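You operate a simulated robot arm through the tools that you are given. There is no shell and no other tool. Be economical: measure what you need, move in short steps, check, and stop when the job is done.

You run a simulated two-armed robot. Do the job below in one go: nothing can be reset, and whatever is moved stays where it is left.

## Task
Put the grey pouch that says "G724" from the top of the box table on the low shelf of the box table and the grey pouch that says "G374" on the top of the steel table with the heat block. Put the white pouch on the top of the steel table with the heat block away on the upper shelf of the lamp table. Turn the yellow dial of the grease box to 6. Take the teal pouch and put it on the top of the teal belt. Stack the green pouch labelled "G547" from the top of the steel table with the heat block on top of the green pouch that says "Q205". Put the clear cup with the grey band in the inside of the dip tray. The order is free. Set down upright: clear cup with the grey band.

It is judged by the outcome, as a careful person would: the job done as asked, and still so three seconds after it is handed in. It fails if anything else is knocked over, pushed out of place, dropped, spilled or broken.

## Robot
Two 7-joint arms with three-finger grippers on one trunk, on a base that drives. Base frame: it is fixed to the floor where the robot stands at the start and does not move with it; the origin is under the middle of the robot, x ahead of it, y to its left, z up; the surface under the hand at the start is at about z = 0.86. Readings come in m, rad, newtons and seconds.
The left shoulder is at the start at [0.07, 0.146, 1.237], the right one opposite. With the tool pointing down near the work surface each hand reaches from about 0.26 to 0.68 m from the robot's upright axis, wherever it stands, measured 20 degrees to its own side. Places, roughly: clear cup with the grey band (7x7x9 cm) [-2.2, -8.7, 0.9]; green pouch [0.25, -2, 0.75]; grey pouch [0.75, 0.25, 0.75]; inside of the dip tray (24x17 cm) [-1.2, -6.64, 0.88]; low shelf of the box table [0.6, -0.2, 0.2]; teal pouch [-6.75, -1.25, 0.75]; top of the steel table with the heat block [0.3, -1.7, 0.8]; top of the teal belt [-2.9, 1.4, 1]; upper shelf of the lamp table (110x26 cm) [-4.62, -7.02, 1.28]; white pouch [0, -1.5, 0.75]; yellow dial of the grease box [0.3, -2.3, 0.9]. Payload 2.2 kg a hand.
The tool frame of a hand sits at the grasp point between the pads (the TCP): z along the fingers, y along the line on which they close. The tips reach 0.028 m beyond it. The gripper opens to 0.102 m. The gripper's body begins 0.071 m behind the TCP.
Orientation is that of the tool frame in the base frame, as a unit quaternion [w, x, y, z]. With the fingers straight down and closing along the base's y, the tool's x points along the base's -x, its y along +y and its z along -z.

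## Interface
- The arms move only by the tool servo_tool. It takes "left_commands", "right_commands" or both (then of equal length, played together; a hand with none holds still); each is a list of rows, each a list of 3 entries, a list of its own where there are three numbers: the gripper command, from -1 (fully open) to 1 (shut), values between in proportion, then the shift along the tool's x, y, z in m, then the turn, a rotation vector about the tool's x, y, z in rad. In form: [[jaw, [x, y, z], [wx, wy, wz]], ...]. A call has 1 to 12 rows; each row is the pose to reach, as a shift and turn from the pose commanded when the call began, along the tool's axes at that moment. Rows are played at 5 a second. More than 0.05 m and 0.15 rad between two rows, or a gripper value outside its range, and nothing of the call is played. A pose out of reach is approached as far as the arm can. The call stops where the force on the tool passes 40 N (or 10 N more than at its start, if that is more) or the arm is blocked; 0.2 s more then pass. Each finger halts on what it meets, pressing with about 31 N; the grip force reading is that of the motor and also rises with nothing between the fingers. The clock runs only during rows and for 0.2 s after the last one: add rows that repeat a pose to give the fingers time. It gives the time, the measured TCP pose, the force on the tool (base axes), the opening and the grip force at its end, in the units of the frame above (readings bear some noise), with the torque about the TCP (base axes, N m) and any sound that the robot's microphone picked up.
- Cameras (640 x 400 px; columns grow to the right, rows downward): "scene" is now at [0.12, 0.0367, 1.4499]; the picture's right is [0.47, -0.88, 0.00], its down [-0.70, -0.37, -0.61] and it looks along [0.54, 0.29, -0.79] (base axes); focal length 240 px, centre (320, 200). "left" rides on the left gripper at [0.072, 0.038, -0.086] in its tool frame; the picture's right is [-0.46, 0.89, 0.00], its down [-0.60, -0.32, -0.73] and it looks along [-0.65, -0.34, 0.68] (tool axes); focal length 256 px, centre (320, 200). "right" rides on the right gripper at [0.069, 0.044, -0.086] in its tool frame; the picture's right is [-0.53, 0.85, 0.00], its down [-0.58, -0.36, -0.73] and it looks along [-0.62, -0.39, 0.68] (tool axes); focal length 256 px, centre (320, 200). There is no depth. A picture from a camera that has moved, and an enlarged one, comes with that camera's place and axes in the base frame and with its lens. The place of the scene camera against the robot may be out by one fixed shift of up to 0.018 m in any direction.
- get_image(camera): a new picture of that camera. It takes no simulated time.
- slide_trunk(by): slides the trunk up (or, below 0, down) by that many m; the arms and the scene camera ride with it, the base frame stays. It gives what a move gives, with no picture.
- base_move(legs): drives the robot by 1 to 6 legs, each [ahead, left, turn to the left] in m, m and rad, along the robot's own axes; the way and the turn of a leg run together, so that a leg with both is an arc; at most 1.5 m and 3.142 rad a leg. The arms and the cameras ride along, it lands a little off, and it stops where it bumps. It gives what a move gives.
- aim_head(pan, tilt): turns the head with the scene camera to pan (to the left, within 1.501 rad either way) and tilt (down, from -0.506 to 1.204), counted from straight ahead of the robot. It gives what a move gives.
- enlarge(camera, box): a new picture of the part [left, top, right, bottom] of that camera's present view, enlarged. It takes no simulated time.
- finish_job(): hands the job in; it is judged then, once.

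Work in short steps. Places have to be worked out from the pictures, the camera data and where the tool is seen: move nearer, look again, correct. Check each grasp and each placing, and mend what went wrong. You have 196 turns and 184 pictures in all, those below and enlarged ones among them. Open the grippers and draw the arms clear of the work before you hand the job in, unless the task says otherwise.

The tools are called after ">>>" as name(argument=value, ...) on one line, values as JSON. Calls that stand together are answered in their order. servo_tool: Moves the arms, as the interface text tells. Its arguments: {"type":"object","properties":{"left_commands":{"type":"array"},"right_commands":{"type":"array"}},"required":[]} The other tools are called the same way: slide_trunk (by) slides the trunk up or down; base_move (legs) drives the base; aim_head (pan, tilt) turns the head that bears the scene camera; get_image (camera) takes a picture; enlarge (camera, box) takes an enlarged picture of a part of a camera's view; finish_job () hands the job in.

At the start:

```text
t: 0.0
left_ee_pos: [0.4288, 0.3541, 1.1728]
left_tcp_rot: [0.0, -0.001, 1.0, 0.0]
left_wrist_force: [0.4, 0.2, -1.0]
left_moment: [-0.01, 0.01, 0.03]
left_grip_width: 0.1019
left_gripper_force: 0.0
right_ee_pos: [0.4134, -0.0221, 1.1466]
right_tcp_rot: [0.0, 0.0, 1.0, 0.001]
right_wrist_force: [0.2, -0.7, 0.5]
right_moment: [0.01, 0.0, 0.04]
right_grip_width: 0.1021
right_gripper_force: 0.2
trunk travel left (down, up): [-0.775, 0.165]
robot x, y, heading: [0.0018, -0.0005, -0.005]
head pan, tilt: [0.489, 0.916]
```

scene: 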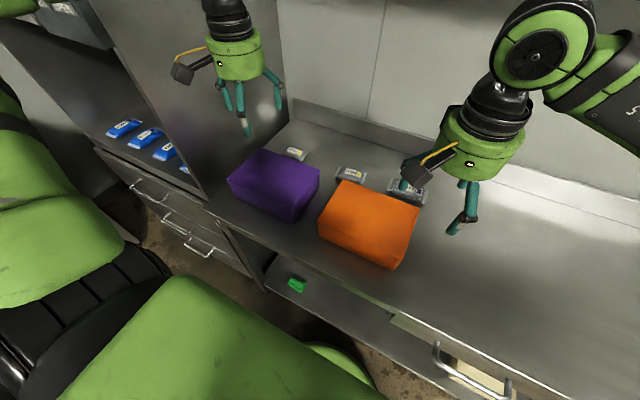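
right: 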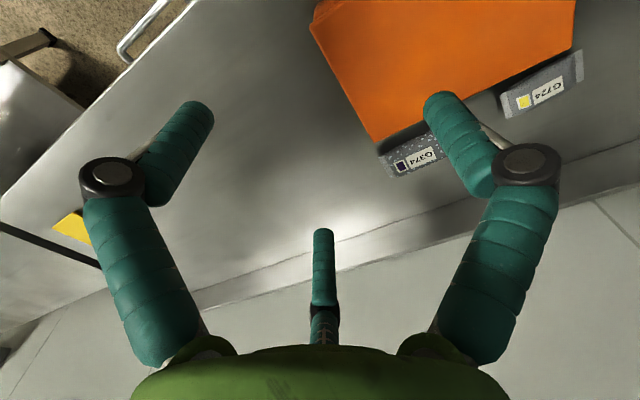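
left: 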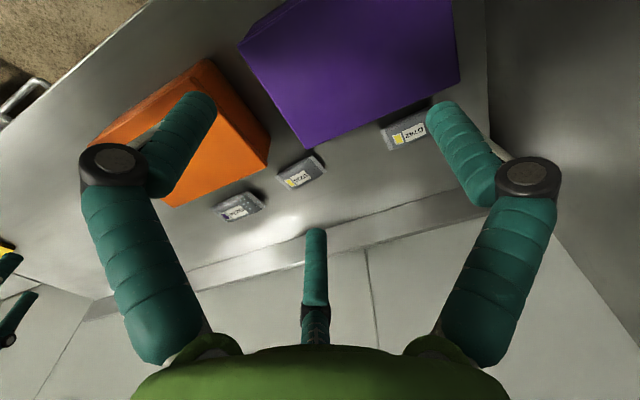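

I'll look around first, starting with the head straight ahead, down on the table.

>>> aim_head(pan=0, tilt=0.8)

>>> get_image(camera="scene")

>>> aim_head(pan=-1.3, tilt=0.4)

>>> get_image(camera="scene")

```text
t: 0.9
left_ee_pos: [0.4296, 0.3545, 1.1734]
left_tcp_rot: [0.0, 0.0, 1.0, 0.0]
left_wrist_force: [0.3, -0.8, 0.3]
left_moment: [0.01, 0.02, -0.01]
left_grip_width: 0.1018
left_gripper_force: 0.0
right_ee_pos: [0.4122, -0.021, 1.1457]
right_tcp_rot: [-0.001, 0.001, 1.0, 0.0]
right_wrist_force: [-0.1, -0.1, 0.7]
right_moment: [-0.02, -0.01, -0.01]
right_grip_width: 0.102
right_gripper_force: 0.2
trunk travel left (down, up): [-0.775, 0.165]
robot x, y, heading: [-0.0016, -0.002, -0.002]
head pan, tilt: [0.0, 0.799]
```

```text
180 pictures are left
camera scene: at [0.1347, 0.0017, 1.459], right [0.0, -1.0, 0.0], down [-0.72, 0.0, -0.7], along [0.7, 0.0, -0.72], focal length 240 px, centre (320, 200)
```

scene: 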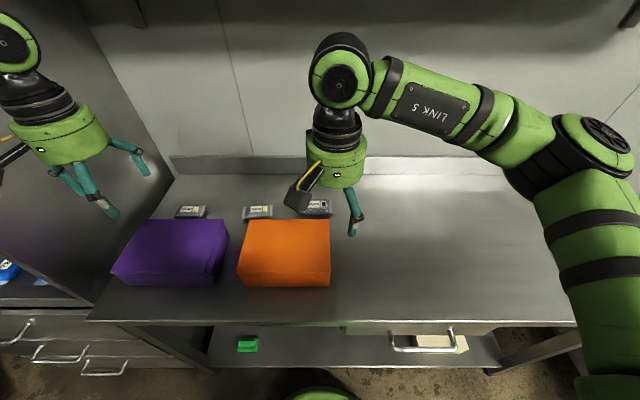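

```text
t: 2.4
left_ee_pos: [0.4301, 0.3545, 1.1726]
left_tcp_rot: [0.0, 0.0, 1.0, 0.0]
left_wrist_force: [0.0, -0.4, -0.6]
left_moment: [0.0, 0.01, 0.0]
left_grip_width: 0.102
left_gripper_force: 0.0
right_ee_pos: [0.4129, -0.0216, 1.147]
right_tcp_rot: [0.0, 0.0, 1.0, 0.0]
right_wrist_force: [1.1, -0.2, 0.1]
right_moment: [0.03, 0.0, 0.0]
right_grip_width: 0.1018
right_gripper_force: 0.1
trunk travel left (down, up): [-0.775, 0.165]
robot x, y, heading: [-0.0001, -0.0005, 0.002]
head pan, tilt: [-1.3, 0.4]
```

```text
179 pictures are left
camera scene: at [0.079, -0.0876, 1.4941], right [-0.96, -0.27, 0.0], down [-0.1, 0.38, -0.92], along [0.25, -0.89, -0.39], focal length 240 px, centre (320, 200)
```

scene: 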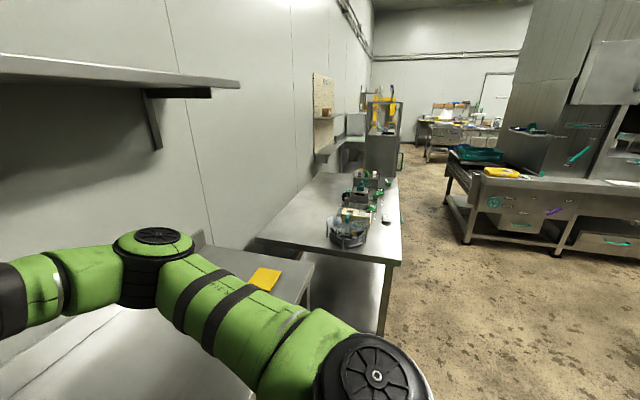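

Zoom in on the box table to measure boxes and pouches.

>>> aim_head(pan=0.25, tilt=0.8)

>>> enlarge(camera="scene", box=[160, 140, 440, 320])

>>> enlarge(camera="right", box=[300, 0, 640, 210])

>>> enlarge(camera="left", box=[80, 0, 480, 250])

```text
t: 4.0
left_ee_pos: [0.4292, 0.3554, 1.1738]
left_tcp_rot: [0.0, 0.0, 1.0, 0.0]
left_wrist_force: [-0.3, -0.1, -0.6]
left_moment: [0.0, 0.02, -0.02]
left_grip_width: 0.1021
left_gripper_force: 0.1
right_ee_pos: [0.413, -0.0221, 1.1467]
right_tcp_rot: [0.0, 0.0, 1.0, 0.0]
right_wrist_force: [-0.4, 0.5, 0.9]
right_moment: [0.04, 0.02, 0.01]
right_grip_width: 0.1021
right_gripper_force: 0.1
trunk travel left (down, up): [-0.775, 0.165]
robot x, y, heading: [-0.0027, 0.0035, -0.004]
head pan, tilt: [0.25, 0.799]
```

```text
2.22 times, centred on (300, 230) of scene
camera zoom: at [0.1323, 0.0214, 1.459], right [0.25, -0.97, 0.0], down [-0.69, -0.18, -0.7], along [0.68, 0.17, -0.72], focal length 534 px, centre (364, 133)
```

zoom: 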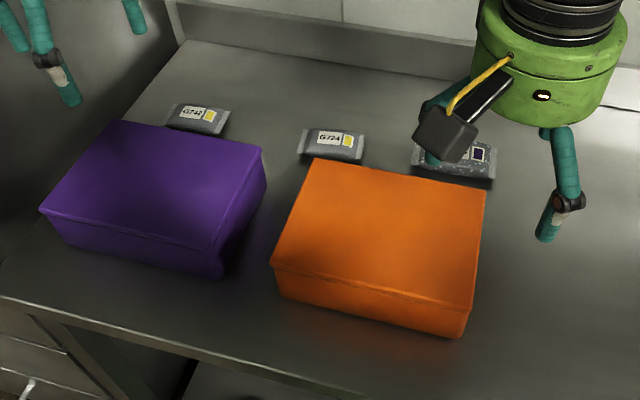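

```text
1.88 times, centred on (470, 105) of right
camera zoom: at [0.3445, 0.022, 1.2309], right [0.53, 0.85, 0.0], down [0.58, -0.36, 0.73], along [0.62, -0.39, -0.68], focal length 482 px, centre (38, 379)
```

zoom: 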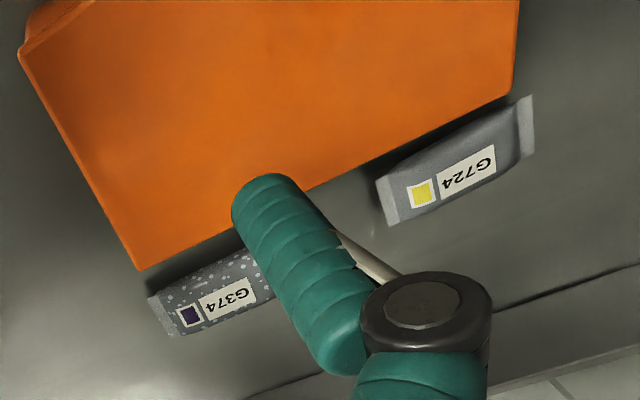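

```text
1.60 times, centred on (280, 125) of left
camera zoom: at [0.3579, 0.3903, 1.2585], right [0.46, 0.89, 0.0], down [0.6, -0.32, 0.73], along [0.65, -0.34, -0.68], focal length 410 px, centre (384, 320)
```

zoom: 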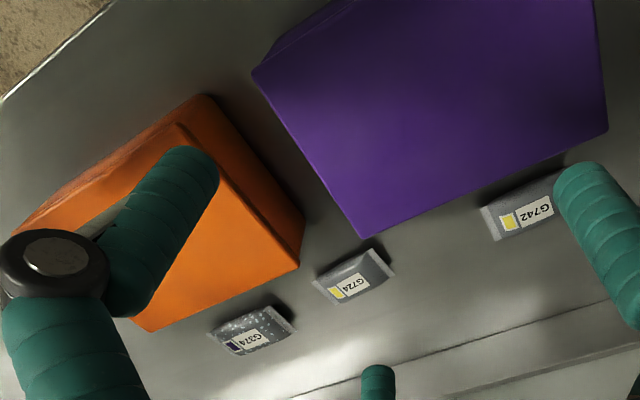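

G374 lies near (0.663, 0.02) and G724 near (0.64, 0.203), both about 0.05 wide along x and behind boxes ~0.08 m tall. I'll turn both hands by 90° so they close along x.

>>> servo_tool(right_commands=[[-1, [-0.02, 0, 0], [0, 0, -0.14]], [-1, [-0.05, 0, 0], [0, 0, -0.28]], [-1, [-0.08, 0, 0], [0, 0, -0.42]], [-1, [-0.11, 0, 0], [0, 0, -0.57]], [-1, [-0.14, 0.01, 0], [0, 0, -0.71]], [-1, [-0.17, 0.02, 0], [0, 0, -0.85]], [-1, [-0.2, 0.03, 0], [0, 0, -1.0]], [-1, [-0.22, 0.04, 0], [0, 0, -1.14]], [-1, [-0.24, 0.042, 0], [0, 0, -1.28]], [-1, [-0.25, 0.042, 0.02], [0, 0, -1.43]], [-1, [-0.25, 0.042, 0.04], [0, 0, -1.57]], [-1, [-0.25, 0.042, 0.05], [0, 0, -1.57]]], left_commands=[[-1, [0, 0, 0], [0, 0, 0.14]], [-1, [0, 0, 0], [0, 0, 0.28]], [-1, [0, 0, 0], [0, 0, 0.42]], [-1, [0, 0, 0], [0, 0, 0.57]], [-1, [0, 0, 0], [0, 0, 0.71]], [-1, [0, 0, 0], [0, 0, 0.85]], [-1, [0, 0, 0], [0, 0, 1.0]], [-1, [0, 0, 0], [0, 0, 1.14]], [-1, [0, 0, 0], [0, 0, 1.28]], [-1, [0, 0, 0], [0, 0, 1.4]], [-1, [0, 0, 0], [0, 0, 1.47]], [-1, [0, 0, 0], [0, 0, 1.47]]])

>>> get_image(camera="right")

>>> get_image(camera="scene")

```text
t: 6.6
left_ee_pos: [0.4323, 0.3523, 1.1729]
left_tcp_rot: [-0.001, 0.671, 0.742, 0.001]
left_wrist_force: [0.3, 0.3, 0.1]
left_moment: [0.05, -0.03, -0.03]
left_grip_width: 0.102
left_gripper_force: 0.0
right_ee_pos: [0.3791, -0.0487, 1.1244]
right_tcp_rot: [0.008, -0.682, 0.732, -0.015]
right_wrist_force: [-0.4, 0.5, 1.1]
right_moment: [0.03, 0.01, 0.01]
right_grip_width: 0.1018
right_gripper_force: 0.1
right hand out of reach, approached as far as the arm can: row 6, 7, 8, 9, 10, 11, 12
trunk travel left (down, up): [-0.775, 0.165]
robot x, y, heading: [0.001, -0.0002, 0.004]
head pan, tilt: [0.25, 0.799]
```

```text
175 pictures are left
camera right: at [0.3276, -0.1127, 1.2084], right [-0.8, 0.59, -0.03], down [0.38, 0.56, 0.74], along [0.45, 0.58, -0.67], focal length 256 px, centre (320, 200)
```

right: 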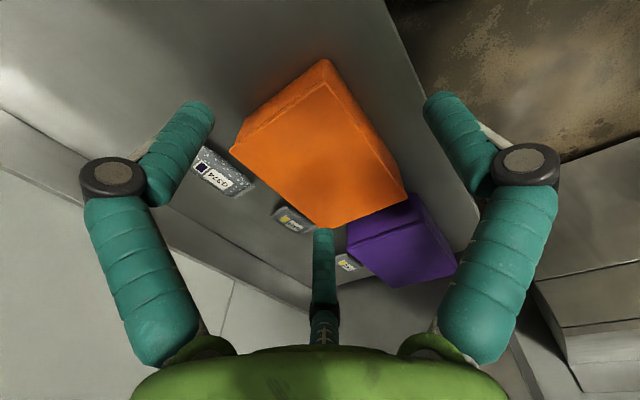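

```text
174 pictures are left
camera scene: at [0.1335, 0.0193, 1.4589], right [0.25, -0.97, 0.0], down [-0.7, -0.18, -0.7], along [0.68, 0.17, -0.72], focal length 240 px, centre (320, 200)
```

scene: 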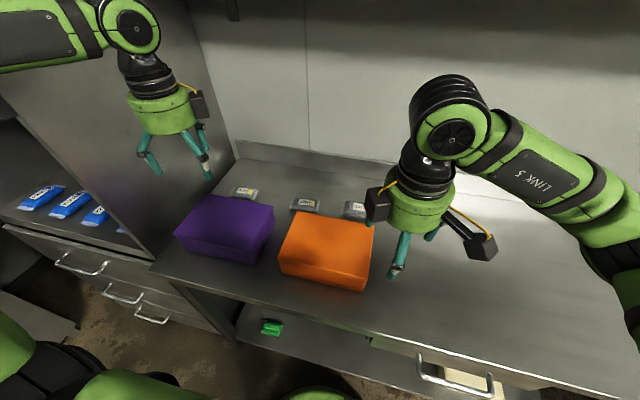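

The right arm couldn't reach there in that posture at that height. I'll move the base 6 cm closer and test a plain command.

>>> base_move(legs=[[0.06, 0, 0]])

>>> servo_tool(right_commands=[[-1, [0, 0, 0], [0, 0, 0]]])

```text
t: 7.7
left_ee_pos: [0.4793, 0.3538, 1.1705]
left_tcp_rot: [-0.001, 0.671, 0.742, -0.002]
left_wrist_force: [1.1, -0.6, -0.8]
left_moment: [0.01, 0.12, 0.0]
left_grip_width: 0.1019
left_gripper_force: 0.0
right_ee_pos: [0.4278, -0.0468, 1.1231]
right_tcp_rot: [0.005, -0.681, 0.732, -0.013]
right_wrist_force: [0.9, 0.2, -1.0]
right_moment: [0.0, 0.1, 0.02]
right_grip_width: 0.1021
right_gripper_force: 0.0
trunk travel left (down, up): [-0.775, 0.165]
robot x, y, heading: [0.0474, -0.0012, -0.001]
head pan, tilt: [0.25, 0.799]
stopped in leg 1: the robot was blocked; the commanded pose is now the measured one
```

```text
t: 8.1
left_ee_pos: [0.4716, 0.3542, 1.1731]
left_tcp_rot: [0.001, 0.671, 0.742, 0.001]
left_wrist_force: [-0.3, 0.5, -0.8]
left_moment: [-0.02, -0.03, 0.03]
left_grip_width: 0.102
left_gripper_force: 0.1
right_ee_pos: [0.4176, -0.0444, 1.1249]
right_tcp_rot: [0.007, -0.681, 0.732, -0.016]
right_wrist_force: [-1.2, 0.2, -0.1]
right_moment: [0.02, -0.02, 0.0]
right_grip_width: 0.1019
right_gripper_force: 0.0
trunk travel left (down, up): [-0.775, 0.165]
robot x, y, heading: [0.0436, 0.0027, -0.001]
head pan, tilt: [0.25, 0.799]
```

Back off a centimetre from the table and step the right hand toward a point above G374, descending on the way.

>>> base_move(legs=[[-0.008, 0, 0]])

>>> servo_tool(right_commands=[[-1, [-0.013, -0.035, 0.02], [0, 0, -0.01]], [-1, [-0.026, -0.07, 0.04], [0, 0, -0.02]], [-1, [-0.039, -0.105, 0.06], [0, 0, -0.03]], [-1, [-0.052, -0.14, 0.08], [0, 0, -0.04]], [-1, [-0.065, -0.175, 0.09], [0, 0, -0.05]], [-1, [-0.075, -0.21, 0.1], [0, 0, -0.06]], [-1, [-0.081, -0.24, 0.105], [0, 0, -0.07]], [-1, [-0.081, -0.24, 0.105], [0, 0, -0.07]]])

>>> get_image(camera="right")

```text
t: 8.8
left_ee_pos: [0.4696, 0.3546, 1.1723]
left_tcp_rot: [-0.002, 0.67, 0.742, 0.0]
left_wrist_force: [0.8, 0.9, 0.1]
left_moment: [-0.01, 0.08, 0.0]
left_grip_width: 0.1021
left_gripper_force: 0.1
right_ee_pos: [0.4153, -0.0452, 1.1226]
right_tcp_rot: [0.005, -0.681, 0.733, -0.014]
right_wrist_force: [0.2, -0.3, -0.5]
right_moment: [0.0, 0.03, 0.03]
right_grip_width: 0.102
right_gripper_force: 0.1
trunk travel left (down, up): [-0.775, 0.165]
robot x, y, heading: [0.0358, 0.0005, -0.002]
head pan, tilt: [0.25, 0.799]
```

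```text
t: 10.6
left_ee_pos: [0.4666, 0.3548, 1.1726]
left_tcp_rot: [0.0, 0.67, 0.742, 0.0]
left_wrist_force: [0.1, 1.2, 0.2]
left_moment: [0.01, -0.03, 0.0]
left_grip_width: 0.102
left_gripper_force: 0.1
right_ee_pos: [0.4353, 0.033, 1.0626]
right_tcp_rot: [0.034, -0.677, 0.733, -0.046]
right_wrist_force: [0.5, 0.4, 0.5]
right_moment: [-0.02, -0.01, 0.02]
right_grip_width: 0.1021
right_gripper_force: 0.3
right hand out of reach, approached as far as the arm can: row 1, 2, 3, 4, 5, 6, 7, 8
trunk travel left (down, up): [-0.775, 0.165]
robot x, y, heading: [0.0357, -0.0014, 0.003]
head pan, tilt: [0.25, 0.799]
```

```text
173 pictures are left
camera right: at [0.377, -0.0291, 1.1426], right [-0.79, 0.6, -0.1], down [0.33, 0.56, 0.76], along [0.51, 0.57, -0.64], focal length 256 px, centre (320, 200)
```

right: 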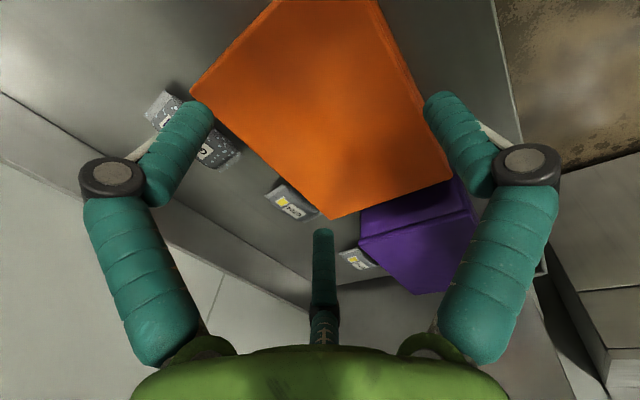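

The wrist is at a joint limit with this turn direction, so I'll turn both hands the other way round (180° from here), in place.

>>> servo_tool(right_commands=[[-1, [0, 0, -0.01], [0, 0, 0.14]], [-1, [0, 0, -0.03], [0, 0, 0.28]], [-1, [0, 0, -0.05], [0, 0, 0.42]], [-1, [0, 0, -0.05], [0, 0, 0.57]], [-1, [0, 0, -0.05], [0, 0, 0.71]], [-1, [0, 0, -0.05], [0, 0, 0.85]], [-1, [0, 0, -0.05], [0, 0, 1.0]], [-1, [0, 0, -0.05], [0, 0, 1.14]], [-1, [0, 0, -0.05], [0, 0, 1.28]], [-1, [0, 0, -0.05], [0, 0, 1.43]], [-1, [0, 0, -0.05], [0, 0, 1.57]]], left_commands=[[-1, [0, 0, 0], [0, 0, -0.14]], [-1, [0, 0, 0], [0, 0, -0.28]], [-1, [0, 0, 0], [0, 0, -0.42]], [-1, [0, 0, 0], [0, 0, -0.57]], [-1, [0, 0, 0], [0, 0, -0.71]], [-1, [0, 0, 0], [0, 0, -0.85]], [-1, [0, 0, 0], [0, 0, -1.0]], [-1, [0, 0, 0], [0, 0, -1.14]], [-1, [0, 0, 0], [0, 0, -1.28]], [-1, [0, 0, 0], [0, 0, -1.4]], [-1, [0, 0, 0], [0, 0, -1.47]]])

>>> servo_tool(right_commands=[[-1, [0, 0, 0], [0, 0, 0.14]], [-1, [0, 0, 0], [0, 0, 0.28]], [-1, [0, 0, 0], [0, 0, 0.42]], [-1, [0, 0, 0], [0, 0, 0.57]], [-1, [0, 0, 0], [0, 0, 0.71]], [-1, [0, 0, 0], [0, 0, 0.85]], [-1, [0, 0, 0], [0, 0, 1.0]], [-1, [0, 0, 0], [0, 0, 1.14]], [-1, [0, 0, 0], [0, 0, 1.28]], [-1, [0, 0, 0], [0, 0, 1.43]], [-1, [0, 0, 0], [0, 0, 1.5]]], left_commands=[[-1, [0, 0, 0], [0, 0, -0.14]], [-1, [0, 0, 0], [0, 0, -0.28]], [-1, [0, 0, 0], [0, 0, -0.42]], [-1, [0, 0, 0], [0, 0, -0.57]], [-1, [0, 0, 0], [0, 0, -0.71]], [-1, [0, 0, 0], [0, 0, -0.85]], [-1, [0, 0, 0], [0, 0, -1.0]], [-1, [0, 0, 0], [0, 0, -1.14]], [-1, [0, 0, 0], [0, 0, -1.28]], [-1, [0, 0, 0], [0, 0, -1.4]], [-1, [0, 0, 0], [0, 0, -1.47]]])

```text
t: 13.0
left_ee_pos: [0.4651, 0.3549, 1.1728]
left_tcp_rot: [0.001, -0.001, 1.0, -0.001]
left_wrist_force: [-0.8, 0.8, -0.4]
left_moment: [-0.02, 0.0, -0.03]
left_grip_width: 0.1019
left_gripper_force: 0.2
right_ee_pos: [0.4312, 0.0287, 1.1136]
right_tcp_rot: [0.058, 0.041, 0.997, -0.009]
right_wrist_force: [-0.5, -0.8, -1.1]
right_moment: [0.03, -0.04, -0.02]
right_grip_width: 0.1021
right_gripper_force: 0.1
trunk travel left (down, up): [-0.775, 0.165]
robot x, y, heading: [0.0334, -0.0024, -0.003]
head pan, tilt: [0.25, 0.799]
```

```text
t: 15.4
left_ee_pos: [0.4671, 0.354, 1.1721]
left_tcp_rot: [0.001, -0.671, 0.741, -0.002]
left_wrist_force: [1.0, 0.5, 0.7]
left_moment: [0.02, -0.01, 0.02]
left_grip_width: 0.1018
left_gripper_force: 0.1
right_ee_pos: [0.4307, 0.0291, 1.1119]
right_tcp_rot: [0.047, 0.71, 0.702, 0.033]
right_wrist_force: [0.1, 0.2, 0.3]
right_moment: [0.0, 0.01, 0.0]
right_grip_width: 0.1018
right_gripper_force: 0.2
trunk travel left (down, up): [-0.775, 0.165]
robot x, y, heading: [0.0337, 0.0012, -0.001]
head pan, tilt: [0.25, 0.799]
```

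Now move the right hand above G374, removing the small tilt.

>>> servo_tool(right_commands=[[-1, [-0.001, 0.03, 0.0], [0.03, 0.005, 0]], [-1, [-0.003, 0.07, 0.03], [0.06, 0.01, 0]], [-1, [-0.005, 0.11, 0.05], [0.1, 0.02, 0]], [-1, [-0.007, 0.15, 0.08], [0.113, 0.02, 0]], [-1, [-0.008, 0.19, 0.1], [0.113, 0.02, 0]], [-1, [-0.009, 0.22, 0.117], [0.113, 0.02, 0]], [-1, [-0.009, 0.22, 0.117], [0.113, 0.02, 0]]])

>>> get_image(camera="right")

```text
t: 17.0
left_ee_pos: [0.4677, 0.3511, 1.1736]
left_tcp_rot: [0.001, -0.671, 0.742, 0.001]
left_wrist_force: [-0.7, -0.4, 0.2]
left_moment: [0.03, 0.01, 0.01]
left_grip_width: 0.102
left_gripper_force: 0.1
right_ee_pos: [0.6461, 0.0063, 1.0207]
right_tcp_rot: [0.0, 0.709, 0.705, 0.002]
right_wrist_force: [0.8, -0.4, 0.6]
right_moment: [0.04, 0.01, -0.03]
right_grip_width: 0.102
right_gripper_force: 0.0
right hand out of reach, approached as far as the arm can: row 6, 7
trunk travel left (down, up): [-0.775, 0.165]
robot x, y, heading: [0.0356, 0.0008, -0.001]
head pan, tilt: [0.25, 0.799]
```

```text
172 pictures are left
camera right: at [0.6902, 0.0755, 1.1066], right [0.84, -0.54, 0.0], down [-0.37, -0.57, 0.73], along [-0.39, -0.61, -0.68], focal length 256 px, centre (320, 200)
```

right: 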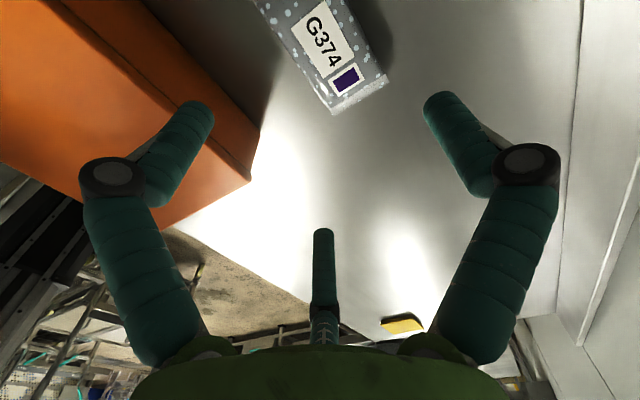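

The pouch is confirmed at about (0.663, 0.02), just past the arm's reach. I'll tuck the left hand in and shift the base left 8 cm to bring the right shoulder in line.

>>> servo_tool(left_commands=[[-1, [0.03, 0.02, 0], [0, 0, 0]], [-1, [0.06, 0.05, 0], [0, 0, 0]], [-1, [0.08, 0.08, 0], [0, 0, 0]], [-1, [0.08, 0.1, 0], [0, 0, 0]]])

>>> base_move(legs=[[0, 0.08, 0]])

```text
t: 18.0
left_ee_pos: [0.3578, 0.2852, 1.1732]
left_tcp_rot: [0.001, -0.671, 0.741, -0.001]
left_wrist_force: [0.6, 0.3, -0.3]
left_moment: [-0.01, 0.02, 0.06]
left_grip_width: 0.1019
left_gripper_force: 0.0
right_ee_pos: [0.6429, 0.0093, 1.0231]
right_tcp_rot: [0.001, 0.71, 0.705, 0.0]
right_wrist_force: [-1.3, -0.1, 0.1]
right_moment: [-0.06, 0.0, 0.01]
right_grip_width: 0.102
right_gripper_force: 0.1
trunk travel left (down, up): [-0.775, 0.165]
robot x, y, heading: [0.0372, -0.0006, -0.001]
head pan, tilt: [0.25, 0.799]
```

```text
t: 19.1
left_ee_pos: [0.3588, 0.3598, 1.1738]
left_tcp_rot: [0.002, -0.671, 0.742, 0.002]
left_wrist_force: [-0.4, 0.3, 0.0]
left_moment: [0.02, 0.03, 0.0]
left_grip_width: 0.102
left_gripper_force: 0.0
right_ee_pos: [0.6453, 0.0827, 1.022]
right_tcp_rot: [-0.001, 0.711, 0.703, 0.001]
right_wrist_force: [0.9, -0.1, -0.3]
right_moment: [0.04, 0.04, 0.05]
right_grip_width: 0.1019
right_gripper_force: 0.0
trunk travel left (down, up): [-0.775, 0.165]
robot x, y, heading: [0.0345, 0.0766, 0.003]
head pan, tilt: [0.25, 0.799]
```

Now descend over G374 with the right hand.

>>> servo_tool(right_commands=[[-1, [-0.03, 0.009, 0.0], [0, 0, 0]], [-1, [-0.063, 0.018, 0.01], [0, 0, 0]], [-1, [-0.063, 0.018, 0.05], [0, 0, 0]], [-1, [-0.063, 0.018, 0.08], [0, 0, 0]], [-1, [-0.063, 0.018, 0.1], [0, 0, 0]], [-1, [-0.063, 0.018, 0.1], [0, 0, 0]]])

>>> get_image(camera="right")

>>> get_image(camera="scene")

```text
t: 20.5
left_ee_pos: [0.3583, 0.3644, 1.1742]
left_tcp_rot: [0.001, -0.671, 0.742, 0.0]
left_wrist_force: [0.0, 1.0, -0.2]
left_moment: [-0.04, 0.0, 0.0]
left_grip_width: 0.1019
left_gripper_force: 0.1
right_ee_pos: [0.6556, 0.0224, 0.9222]
right_tcp_rot: [0.001, 0.711, 0.703, 0.0]
right_wrist_force: [0.3, -1.2, -0.4]
right_moment: [-0.02, -0.02, 0.0]
right_grip_width: 0.1016
right_gripper_force: 0.0
right hand out of reach, approached as far as the arm can: row 5, 6
trunk travel left (down, up): [-0.775, 0.165]
robot x, y, heading: [0.0366, 0.0752, 0.002]
head pan, tilt: [0.25, 0.799]
```

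```text
171 pictures are left
camera right: at [0.7011, 0.0915, 1.0068], right [0.84, -0.54, 0.0], down [-0.37, -0.57, 0.73], along [-0.4, -0.62, -0.68], focal length 256 px, centre (320, 200)
```

right: 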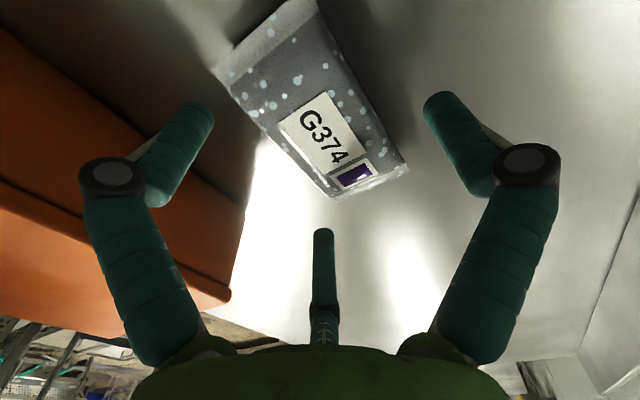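

```text
170 pictures are left
camera scene: at [0.1681, 0.1011, 1.459], right [0.25, -0.97, 0.0], down [-0.69, -0.18, -0.7], along [0.68, 0.17, -0.72], focal length 240 px, centre (320, 200)
```

scene: 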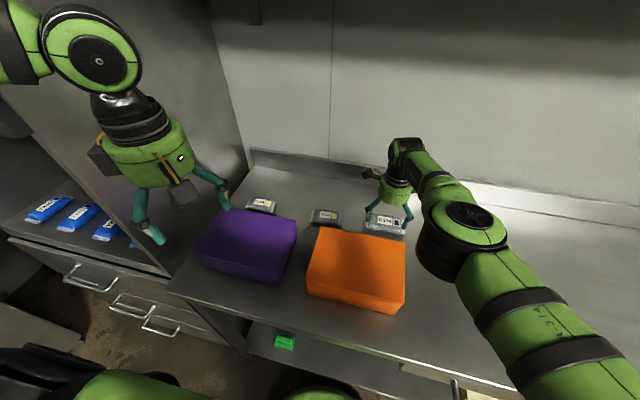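

Lift 3 cm and extend to x≈0.664, then lower the trunk so the fingertips end just above the table.

>>> servo_tool(right_commands=[[-1, [0, 0, -0.03], [0, 0, 0]], [-1, [0, 0.01, -0.06], [0, 0, 0]], [-1, [0, 0.01, -0.06], [0, 0, 0]]])

>>> slide_trunk(by=-0.06)

```text
t: 21.3
left_ee_pos: [0.3601, 0.3631, 1.1741]
left_tcp_rot: [0.0, -0.67, 0.742, 0.0]
left_wrist_force: [1.1, 0.7, 0.1]
left_moment: [0.03, 0.01, -0.02]
left_grip_width: 0.1021
left_gripper_force: 0.0
right_ee_pos: [0.6651, 0.0212, 0.9807]
right_tcp_rot: [0.001, 0.711, 0.703, 0.0]
right_wrist_force: [0.4, -0.1, 0.8]
right_moment: [0.0, -0.01, 0.01]
right_grip_width: 0.1021
right_gripper_force: 0.1
right hand out of reach, approached as far as the arm can: row 1
trunk travel left (down, up): [-0.775, 0.165]
robot x, y, heading: [0.0362, 0.0813, 0.002]
head pan, tilt: [0.25, 0.799]
```

```text
t: 22.3
left_ee_pos: [0.3579, 0.3632, 1.1141]
left_tcp_rot: [0.001, -0.67, 0.742, 0.0]
left_wrist_force: [0.1, 0.1, -0.4]
left_moment: [0.0, -0.02, 0.02]
left_grip_width: 0.1019
left_gripper_force: 0.0
right_ee_pos: [0.6651, 0.021, 0.921]
right_tcp_rot: [0.001, 0.711, 0.703, 0.0]
right_wrist_force: [-0.3, -0.1, -1.2]
right_moment: [-0.01, -0.04, -0.02]
right_grip_width: 0.1022
right_gripper_force: 0.1
trunk travel left (down, up): [-0.715, 0.225]
robot x, y, heading: [0.0367, 0.0794, -0.0]
head pan, tilt: [0.25, 0.799]
```

Descend to TCP 0.893 and close on the pouch.

>>> servo_tool(right_commands=[[-1, [0, 0, 0.015], [0, 0, 0]], [-1, [0, 0, 0.028], [0, 0, 0]], [-1, [0, 0, 0.028], [0, 0, 0]], [0, [0, 0, 0.028], [0, 0, 0]], [0.6, [0, 0, 0.028], [0, 0, 0]], [1, [0, 0, 0.028], [0, 0, 0]], [1, [0, 0, 0.028], [0, 0, 0]], [1, [0, 0, 0.028], [0, 0, 0]]])

>>> get_image(camera="right")

```text
t: 23.6
left_ee_pos: [0.3515, 0.3633, 1.1158]
left_tcp_rot: [0.004, -0.671, 0.742, -0.004]
left_wrist_force: [0.6, 0.3, 0.5]
left_moment: [0.0, 0.02, 0.01]
left_grip_width: 0.1023
left_gripper_force: 0.1
right_ee_pos: [0.6611, 0.0206, 0.913]
right_tcp_rot: [0.008, 0.711, 0.703, 0.009]
right_wrist_force: [-3.8, -1.6, 63.5]
right_moment: [-0.23, 1.85, 0.02]
right_grip_width: 0.0623
right_gripper_force: 28.1
right hand out of reach, approached as far as the arm can: row 2, 3, 4, 5, 6
trunk travel left (down, up): [-0.715, 0.225]
robot x, y, heading: [0.0371, 0.0772, -0.001]
head pan, tilt: [0.25, 0.799]
stopped in row 6 (right hand): the force on the tool passed its limit at 44 N (the readings are from after the stop); the commanded pose is now the measured one
```

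```text
169 pictures are left
camera right: at [0.7037, 0.09, 0.9984], right [0.84, -0.54, 0.02], down [-0.39, -0.57, 0.72], along [-0.38, -0.61, -0.69], focal length 256 px, centre (320, 200)
```

right: 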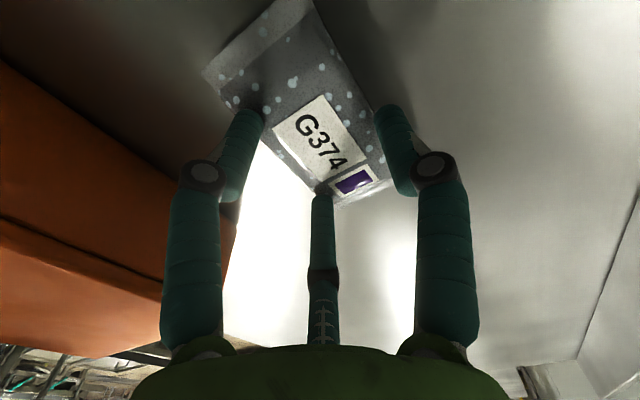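

The fingers stopped on the pouch at 0.062 with an upward force. I'll ease up a little while holding, to see whether it is gripped.

>>> servo_tool(right_commands=[[1, [0, 0, -0.004], [0, 0, 0]], [1, [0, 0, -0.008], [0, 0, 0]], [1, [0, 0, -0.02], [0, 0, 0]], [1, [0, 0, -0.04], [0, 0, 0]], [1, [0, 0, -0.04], [0, 0, 0]]])

>>> get_image(camera="right")

```text
t: 24.8
left_ee_pos: [0.3591, 0.3634, 1.1136]
left_tcp_rot: [0.0, -0.67, 0.742, 0.0]
left_wrist_force: [-0.3, 0.2, 1.0]
left_moment: [0.0, -0.01, 0.01]
left_grip_width: 0.1017
left_gripper_force: 0.1
right_ee_pos: [0.6653, 0.0191, 0.9382]
right_tcp_rot: [0.003, 0.711, 0.703, 0.001]
right_wrist_force: [0.2, 0.0, 0.2]
right_moment: [0.0, 0.04, 0.0]
right_grip_width: 0.0021
right_gripper_force: 30.8
trunk travel left (down, up): [-0.715, 0.225]
robot x, y, heading: [0.041, 0.076, -0.003]
head pan, tilt: [0.25, 0.799]
```

```text
168 pictures are left
camera right: at [0.7088, 0.0882, 1.0231], right [0.84, -0.54, 0.01], down [-0.38, -0.57, 0.73], along [-0.39, -0.61, -0.68], focal length 256 px, centre (320, 200)
```

right: 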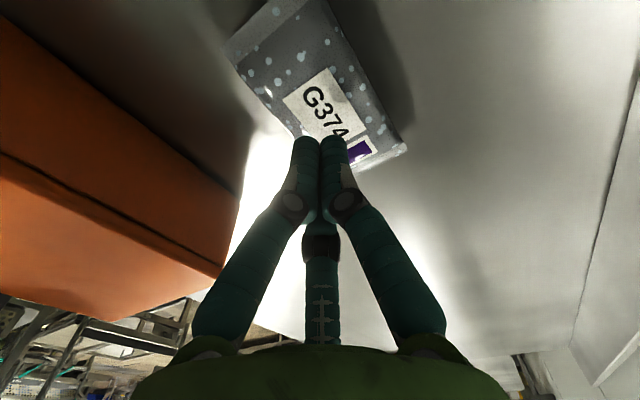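

The fingers slid off the sloped top because the arm ran out of reach before getting deep enough. I'll open, raise the hand relative to the trunk, and lower the trunk further.

>>> servo_tool(right_commands=[[0.5, [0, 0, -0.02], [0, 0, 0]], [-0.5, [0, 0, -0.04], [0, 0, 0]], [-1, [0, 0.001, -0.062], [0, 0, 0]], [-1, [0, 0.001, -0.062], [0, 0, 0]]])

>>> slide_trunk(by=-0.09)

>>> get_image(camera="right")

```text
t: 25.8
left_ee_pos: [0.3586, 0.3622, 1.1131]
left_tcp_rot: [0.001, -0.671, 0.742, 0.0]
left_wrist_force: [0.7, 0.3, 0.1]
left_moment: [-0.01, -0.04, -0.01]
left_grip_width: 0.1018
left_gripper_force: 0.1
right_ee_pos: [0.6642, 0.0203, 1.0018]
right_tcp_rot: [0.003, 0.711, 0.703, 0.001]
right_wrist_force: [-0.2, -0.3, -0.3]
right_moment: [-0.01, 0.03, 0.02]
right_grip_width: 0.1021
right_gripper_force: 0.0
trunk travel left (down, up): [-0.715, 0.225]
robot x, y, heading: [0.0309, 0.0768, 0.001]
head pan, tilt: [0.25, 0.799]
```

```text
t: 27.1
left_ee_pos: [0.3592, 0.3634, 1.0234]
left_tcp_rot: [0.002, -0.67, 0.742, 0.0]
left_wrist_force: [-0.7, -0.2, 0.2]
left_moment: [0.02, 0.03, -0.02]
left_grip_width: 0.1021
left_gripper_force: 0.1
right_ee_pos: [0.6646, 0.0197, 0.9112]
right_tcp_rot: [0.003, 0.711, 0.703, 0.001]
right_wrist_force: [0.4, 0.2, -0.2]
right_moment: [-0.02, 0.04, 0.02]
right_grip_width: 0.1018
right_gripper_force: 0.1
trunk travel left (down, up): [-0.625, 0.315]
robot x, y, heading: [0.0373, 0.0798, -0.002]
head pan, tilt: [0.25, 0.799]
```

```text
167 pictures are left
camera right: at [0.7089, 0.0883, 0.996], right [0.84, -0.54, 0.01], down [-0.38, -0.57, 0.73], along [-0.39, -0.61, -0.68], focal length 256 px, centre (320, 200)
```

right: 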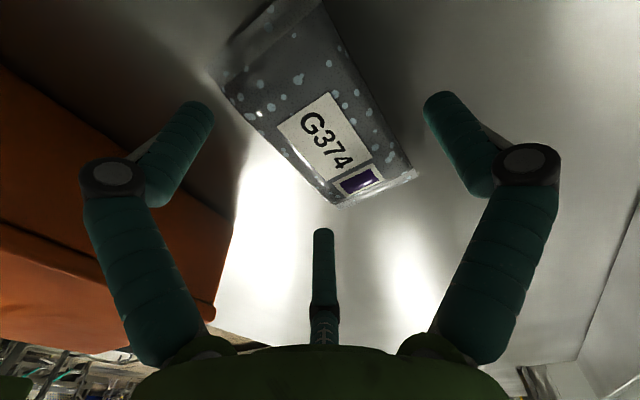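

No contact yet at 0.911. Descend 2 cm more and check before closing.

>>> servo_tool(right_commands=[[-1, [0, 0, 0.008], [0, 0, 0]], [-1, [0, 0, 0.014], [0, 0, 0]], [-1, [0, 0, 0.018], [0, 0, 0]], [-1, [0, 0, 0.018], [0, 0, 0]]])

```text
t: 28.1
left_ee_pos: [0.359, 0.3639, 1.0239]
left_tcp_rot: [0.0, -0.67, 0.742, -0.001]
left_wrist_force: [-1.2, 0.5, -0.4]
left_moment: [-0.02, 0.01, 0.0]
left_grip_width: 0.1021
left_gripper_force: 0.1
right_ee_pos: [0.664, 0.0203, 0.8947]
right_tcp_rot: [0.003, 0.711, 0.703, 0.004]
right_wrist_force: [-1.4, 2.3, 6.1]
right_moment: [0.3, 0.14, 0.04]
right_grip_width: 0.1022
right_gripper_force: 0.1
trunk travel left (down, up): [-0.625, 0.315]
robot x, y, heading: [0.0372, 0.0786, 0.0]
head pan, tilt: [0.25, 0.799]
```

The tips just touch the table (6 N). Raise 2 mm and close.

>>> servo_tool(right_commands=[[-1, [0, 0, -0.003], [0, 0, 0]], [0, [0, 0, -0.003], [0, 0, 0]], [0.6, [0, 0, -0.003], [0, 0, 0]], [1, [0, 0, -0.003], [0, 0, 0]], [1, [0, 0, -0.003], [0, 0, 0]], [1, [0, 0, -0.003], [0, 0, 0]]])

>>> servo_tool(right_commands=[[1, [0, 0, -0.01], [0, 0, 0]], [1, [0, 0, -0.03], [0, 0, 0]], [1, [0, 0, -0.06], [0, 0, 0]], [1, [0, 0, -0.06], [0, 0, 0]]])

>>> get_image(camera="right")

```text
t: 29.5
left_ee_pos: [0.3582, 0.3623, 1.0226]
left_tcp_rot: [0.001, -0.67, 0.742, 0.0]
left_wrist_force: [0.1, 0.2, 0.4]
left_moment: [0.01, 0.01, 0.04]
left_grip_width: 0.1018
left_gripper_force: 0.1
right_ee_pos: [0.6644, 0.0199, 0.8963]
right_tcp_rot: [0.003, 0.712, 0.702, 0.002]
right_wrist_force: [0.8, -1.7, 3.3]
right_moment: [-0.11, 0.01, 0.05]
right_grip_width: 0.0833
right_gripper_force: 31.3
trunk travel left (down, up): [-0.625, 0.315]
robot x, y, heading: [0.0361, 0.0793, 0.0]
head pan, tilt: [0.25, 0.799]
```

```text
t: 30.5
left_ee_pos: [0.3593, 0.3639, 1.0233]
left_tcp_rot: [0.0, -0.67, 0.742, 0.001]
left_wrist_force: [0.6, 0.0, 0.2]
left_moment: [0.02, 0.03, 0.0]
left_grip_width: 0.102
left_gripper_force: 0.1
right_ee_pos: [0.6632, 0.019, 0.9556]
right_tcp_rot: [0.002, 0.71, 0.704, 0.002]
right_wrist_force: [1.0, -0.5, 0.1]
right_moment: [-0.01, -0.01, -0.06]
right_grip_width: 0.0022
right_gripper_force: 31.6
trunk travel left (down, up): [-0.625, 0.315]
robot x, y, heading: [0.0377, 0.0753, -0.002]
head pan, tilt: [0.25, 0.799]
```

```text
166 pictures are left
camera right: at [0.7079, 0.0882, 1.0407], right [0.84, -0.54, 0.01], down [-0.38, -0.57, 0.73], along [-0.39, -0.61, -0.68], focal length 256 px, centre (320, 200)
```

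right: 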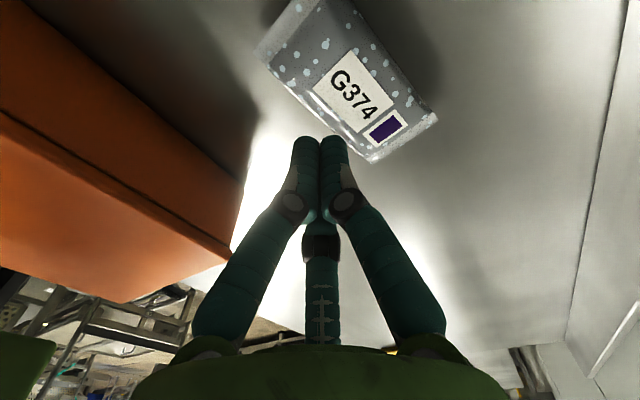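

The hand shown (three fingers converging) closed at 0.083 and slid off the sloped sides; the pouch shifted to about (0.688, 0.015) and turned ~0.3 rad. I'll raise the hand and turn the base left to bring the right shoulder closer.

>>> servo_tool(right_commands=[[-1, [0, 0, -0.03], [0, 0, 0]], [-1, [0, -0.03, -0.06], [0, 0, 0]], [-1, [0, -0.06, -0.08], [0, 0, 0]], [-1, [0, -0.06, -0.08], [0, 0, 0]]])

>>> base_move(legs=[[-0.04, -0.06, 0], [0, 0, 0.3]])

>>> base_move(legs=[[0.04, 0, 0]])

>>> get_image(camera="scene")

```text
t: 31.5
left_ee_pos: [0.359, 0.3635, 1.0232]
left_tcp_rot: [0.0, -0.67, 0.742, 0.0]
left_wrist_force: [-0.1, -0.1, 0.4]
left_moment: [0.02, 0.01, 0.02]
left_grip_width: 0.1019
left_gripper_force: 0.1
right_ee_pos: [0.6033, 0.0192, 1.0357]
right_tcp_rot: [0.002, 0.711, 0.703, 0.001]
right_wrist_force: [0.4, 0.0, 0.2]
right_moment: [0.01, 0.03, 0.01]
right_grip_width: 0.1023
right_gripper_force: 0.1
right hand out of reach, approached as far as the arm can: row 1
trunk travel left (down, up): [-0.625, 0.315]
robot x, y, heading: [0.0334, 0.0774, -0.003]
head pan, tilt: [0.25, 0.799]
```

```text
t: 33.5
left_ee_pos: [0.2218, 0.3866, 1.0218]
left_tcp_rot: [-0.001, 0.773, -0.634, 0.0]
left_wrist_force: [-0.5, 0.3, 1.1]
left_moment: [0.0, -0.03, 0.01]
left_grip_width: 0.102
left_gripper_force: 0.0
right_ee_pos: [0.5565, 0.1306, 1.0345]
right_tcp_rot: [0.003, 0.6, 0.8, 0.002]
right_wrist_force: [-0.4, 0.0, 0.1]
right_moment: [0.02, 0.02, 0.02]
right_grip_width: 0.102
right_gripper_force: 0.0
trunk travel left (down, up): [-0.625, 0.315]
robot x, y, heading: [-0.0026, 0.0184, 0.298]
head pan, tilt: [0.25, 0.799]
```

```text
t: 34.3
left_ee_pos: [0.2559, 0.3961, 1.0247]
left_tcp_rot: [-0.002, 0.773, -0.634, 0.001]
left_wrist_force: [0.2, 0.6, 0.3]
left_moment: [0.0, 0.02, -0.01]
left_grip_width: 0.1022
left_gripper_force: 0.1
right_ee_pos: [0.5905, 0.1394, 1.0374]
right_tcp_rot: [0.003, 0.598, 0.801, 0.003]
right_wrist_force: [-0.2, -0.8, 0.5]
right_moment: [0.03, -0.06, -0.01]
right_grip_width: 0.1021
right_gripper_force: 0.1
trunk travel left (down, up): [-0.625, 0.315]
robot x, y, heading: [0.0336, 0.0282, 0.298]
head pan, tilt: [0.25, 0.799]
```

```text
165 pictures are left
camera scene: at [0.1509, 0.0872, 1.3094], right [0.52, -0.85, 0.0], down [-0.61, -0.37, -0.7], along [0.6, 0.36, -0.72], focal length 240 px, centre (320, 200)
```

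scene: 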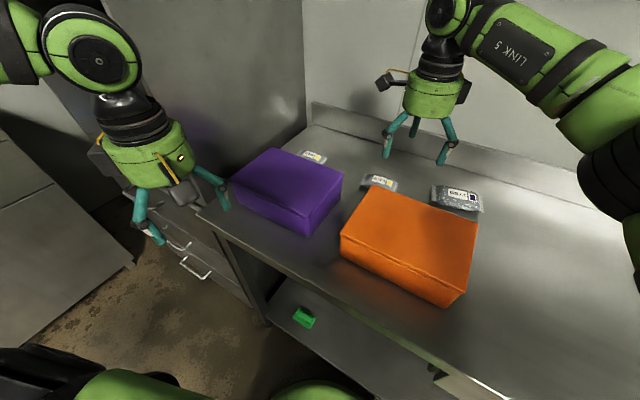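

Hand yaw now matches the pouch's axis. Move over it to (0.679, 0.012) and down to 0.93, then look.

>>> servo_tool(right_commands=[[-1, [-0.045, 0.015, 0], [0, 0, 0]], [-1, [-0.09, 0.03, 0], [0, 0, 0]], [-1, [-0.13, 0.045, 0.0], [0, 0, 0]], [-1, [-0.147, 0.049, 0.03], [0, 0, 0]], [-1, [-0.147, 0.049, 0.07], [0, 0, 0]], [-1, [-0.147, 0.049, 0.107], [0, 0, 0]], [-1, [-0.147, 0.049, 0.107], [0, 0, 0]]])

>>> get_image(camera="right")

```text
t: 35.9
left_ee_pos: [0.2571, 0.3966, 1.0241]
left_tcp_rot: [-0.002, 0.773, -0.634, -0.001]
left_wrist_force: [0.5, -0.8, 1.2]
left_moment: [-0.01, -0.05, 0.03]
left_grip_width: 0.102
left_gripper_force: 0.0
right_ee_pos: [0.6833, 0.0126, 0.9293]
right_tcp_rot: [0.004, 0.598, 0.802, 0.003]
right_wrist_force: [0.4, -0.4, 0.0]
right_moment: [0.0, -0.04, -0.04]
right_grip_width: 0.102
right_gripper_force: 0.1
trunk travel left (down, up): [-0.625, 0.315]
robot x, y, heading: [0.0323, 0.0297, 0.298]
head pan, tilt: [0.25, 0.799]
```

```text
164 pictures are left
camera right: at [0.7061, 0.0928, 1.0141], right [0.96, -0.27, 0.01], down [-0.19, -0.66, 0.73], along [-0.19, -0.7, -0.68], focal length 256 px, centre (320, 200)
```

right: 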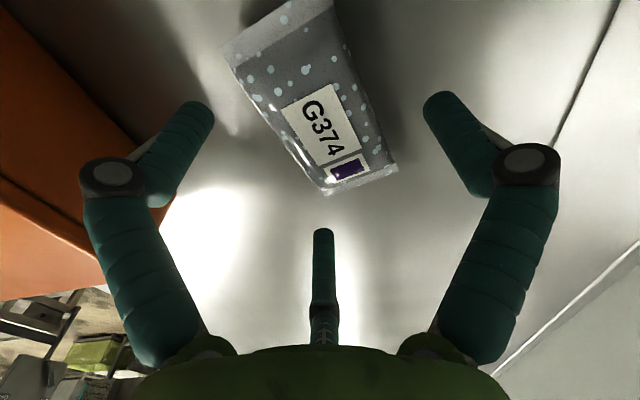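

Position is right; adjust yaw by 0.08 and descend to table contact, then close and look while gripping.

>>> servo_tool(right_commands=[[-1, [0, 0, 0.015], [0, 0, 0.08]], [-1, [0, 0, 0.03], [0, 0, 0.08]], [-1, [0, 0, 0.035], [0, 0, 0.08]], [-1, [0, 0, 0.036], [0, 0, 0.08]], [0, [0, 0, 0.036], [0, 0, 0.08]], [1, [0, 0, 0.036], [0, 0, 0.08]], [1, [0, 0, 0.036], [0, 0, 0.08]], [1, [0, 0, 0.036], [0, 0, 0.08]]])

>>> get_image(camera="right")

>>> enlarge(camera="scene", box=[360, 100, 560, 240])

```text
t: 37.7
left_ee_pos: [0.2547, 0.3962, 1.0236]
left_tcp_rot: [-0.003, 0.773, -0.634, 0.001]
left_wrist_force: [0.0, -0.3, 0.9]
left_moment: [0.01, -0.01, 0.03]
left_grip_width: 0.1021
left_gripper_force: 0.2
right_ee_pos: [0.6823, 0.0137, 0.8983]
right_tcp_rot: [0.005, 0.63, 0.777, 0.006]
right_wrist_force: [7.1, -4.6, 28.3]
right_moment: [-0.95, -0.02, 0.15]
right_grip_width: 0.0838
right_gripper_force: 30.8
trunk travel left (down, up): [-0.625, 0.315]
robot x, y, heading: [0.0329, 0.0291, 0.299]
head pan, tilt: [0.25, 0.799]
```

```text
163 pictures are left
camera right: at [0.7095, 0.0896, 0.9842], right [0.94, -0.35, 0.01], down [-0.25, -0.64, 0.73], along [-0.24, -0.68, -0.69], focal length 256 px, centre (320, 200)
```

right: 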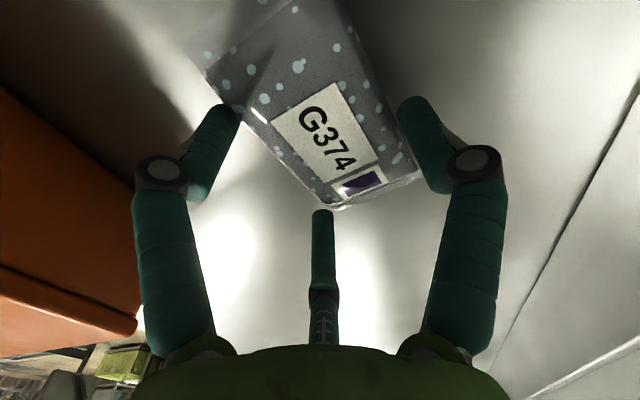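

```text
2.86 times, centred on (460, 170) of scene
camera zoom: at [0.1502, 0.0874, 1.3095], right [0.52, -0.85, 0.0], down [-0.61, -0.37, -0.7], along [0.6, 0.36, -0.71], focal length 686 px, centre (-80, 286)
```

zoom: 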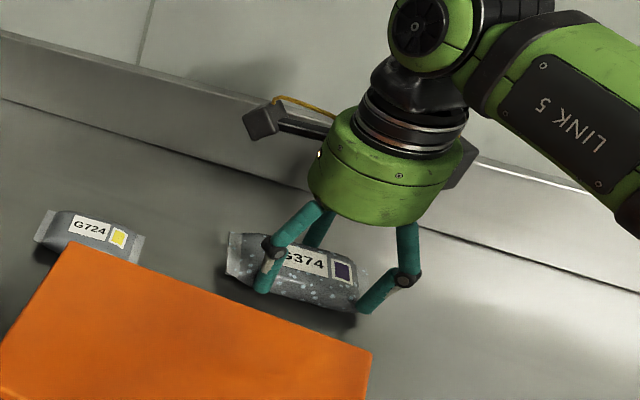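

The picture shows three fingers 120° apart: one lands on the tapered end corner, so this side grip slips. A better way is aligning the pouch's long axis with the camera's vertical: two fingers pinch the mid sides and the third stops at the end. Open, lift and turn by −0.56 rad.

>>> servo_tool(right_commands=[[0, [0, 0, 0], [0, 0, 0]], [-1, [0, 0, -0.005], [0, 0, 0]], [-1, [0, 0, -0.03], [0, 0, -0.1]], [-1, [0, 0, -0.05], [0, 0, -0.24]], [-1, [-0.01, 0, -0.05], [0, 0, -0.38]], [-1, [-0.02, 0.005, -0.05], [0, 0, -0.52]], [-1, [-0.024, 0.009, -0.05], [0, 0, -0.56]], [-1, [-0.024, 0.009, -0.05], [0, 0, -0.56]]])

>>> get_image(camera="right")

```text
t: 39.5
left_ee_pos: [0.2582, 0.3974, 1.023]
left_tcp_rot: [-0.001, 0.773, -0.634, -0.001]
left_wrist_force: [-1.1, -0.3, -0.3]
left_moment: [0.0, 0.03, -0.01]
left_grip_width: 0.102
left_gripper_force: 0.1
right_ee_pos: [0.6953, -0.0077, 0.9436]
right_tcp_rot: [0.003, 0.39, 0.921, 0.001]
right_wrist_force: [0.6, -0.3, -0.5]
right_moment: [-0.01, 0.02, -0.01]
right_grip_width: 0.102
right_gripper_force: 0.0
trunk travel left (down, up): [-0.625, 0.315]
robot x, y, heading: [0.0342, 0.0303, 0.3]
head pan, tilt: [0.25, 0.799]
```

```text
161 pictures are left
camera right: at [0.6792, 0.0719, 1.0283], right [0.98, 0.2, 0.01], down [0.13, -0.67, 0.73], along [0.15, -0.71, -0.68], focal length 256 px, centre (320, 200)
```

right: 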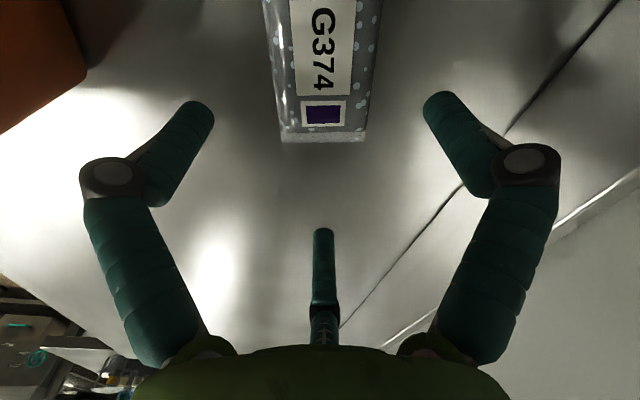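

Aligned well; the near end is at about (0.703, −0.026). Shift 12 mm along the axis, descend and close.

>>> servo_tool(right_commands=[[-1, [0.008, 0.009, 0.015], [0, 0, 0]], [-1, [0.008, 0.009, 0.035], [0, 0, 0]], [-1, [0.008, 0.009, 0.047], [0, 0, 0]], [-1, [0.008, 0.009, 0.048], [0, 0, 0]], [0, [0.008, 0.009, 0.048], [0, 0, 0]], [1, [0.008, 0.009, 0.048], [0, 0, 0]], [1, [0.008, 0.009, 0.048], [0, 0, 0]], [1, [0.008, 0.009, 0.048], [0, 0, 0]]])

>>> get_image(camera="right")

```text
t: 41.3
left_ee_pos: [0.2565, 0.3967, 1.0235]
left_tcp_rot: [-0.001, 0.773, -0.634, 0.0]
left_wrist_force: [0.1, 0.3, -0.6]
left_moment: [-0.01, 0.01, -0.02]
left_grip_width: 0.102
left_gripper_force: 0.1
right_ee_pos: [0.6968, 0.0031, 0.8967]
right_tcp_rot: [0.004, 0.39, 0.921, 0.003]
right_wrist_force: [2.9, 0.8, 7.9]
right_moment: [0.49, -0.02, -0.18]
right_grip_width: 0.0701
right_gripper_force: 30.8
trunk travel left (down, up): [-0.625, 0.315]
robot x, y, heading: [0.0295, 0.0312, 0.299]
head pan, tilt: [0.25, 0.799]
```

```text
160 pictures are left
camera right: at [0.6808, 0.0839, 0.9813], right [0.98, 0.2, 0.01], down [0.13, -0.67, 0.73], along [0.15, -0.71, -0.68], focal length 256 px, centre (320, 200)
```

right: 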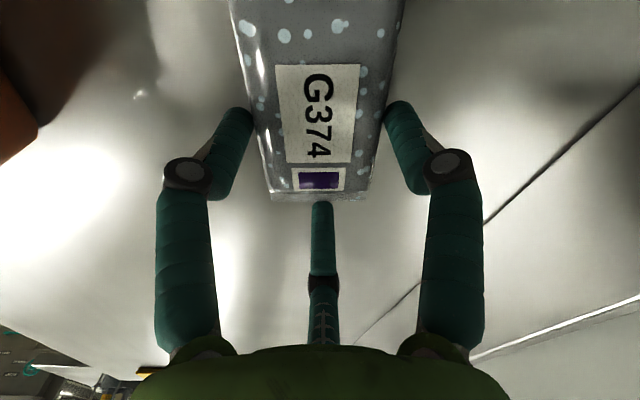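

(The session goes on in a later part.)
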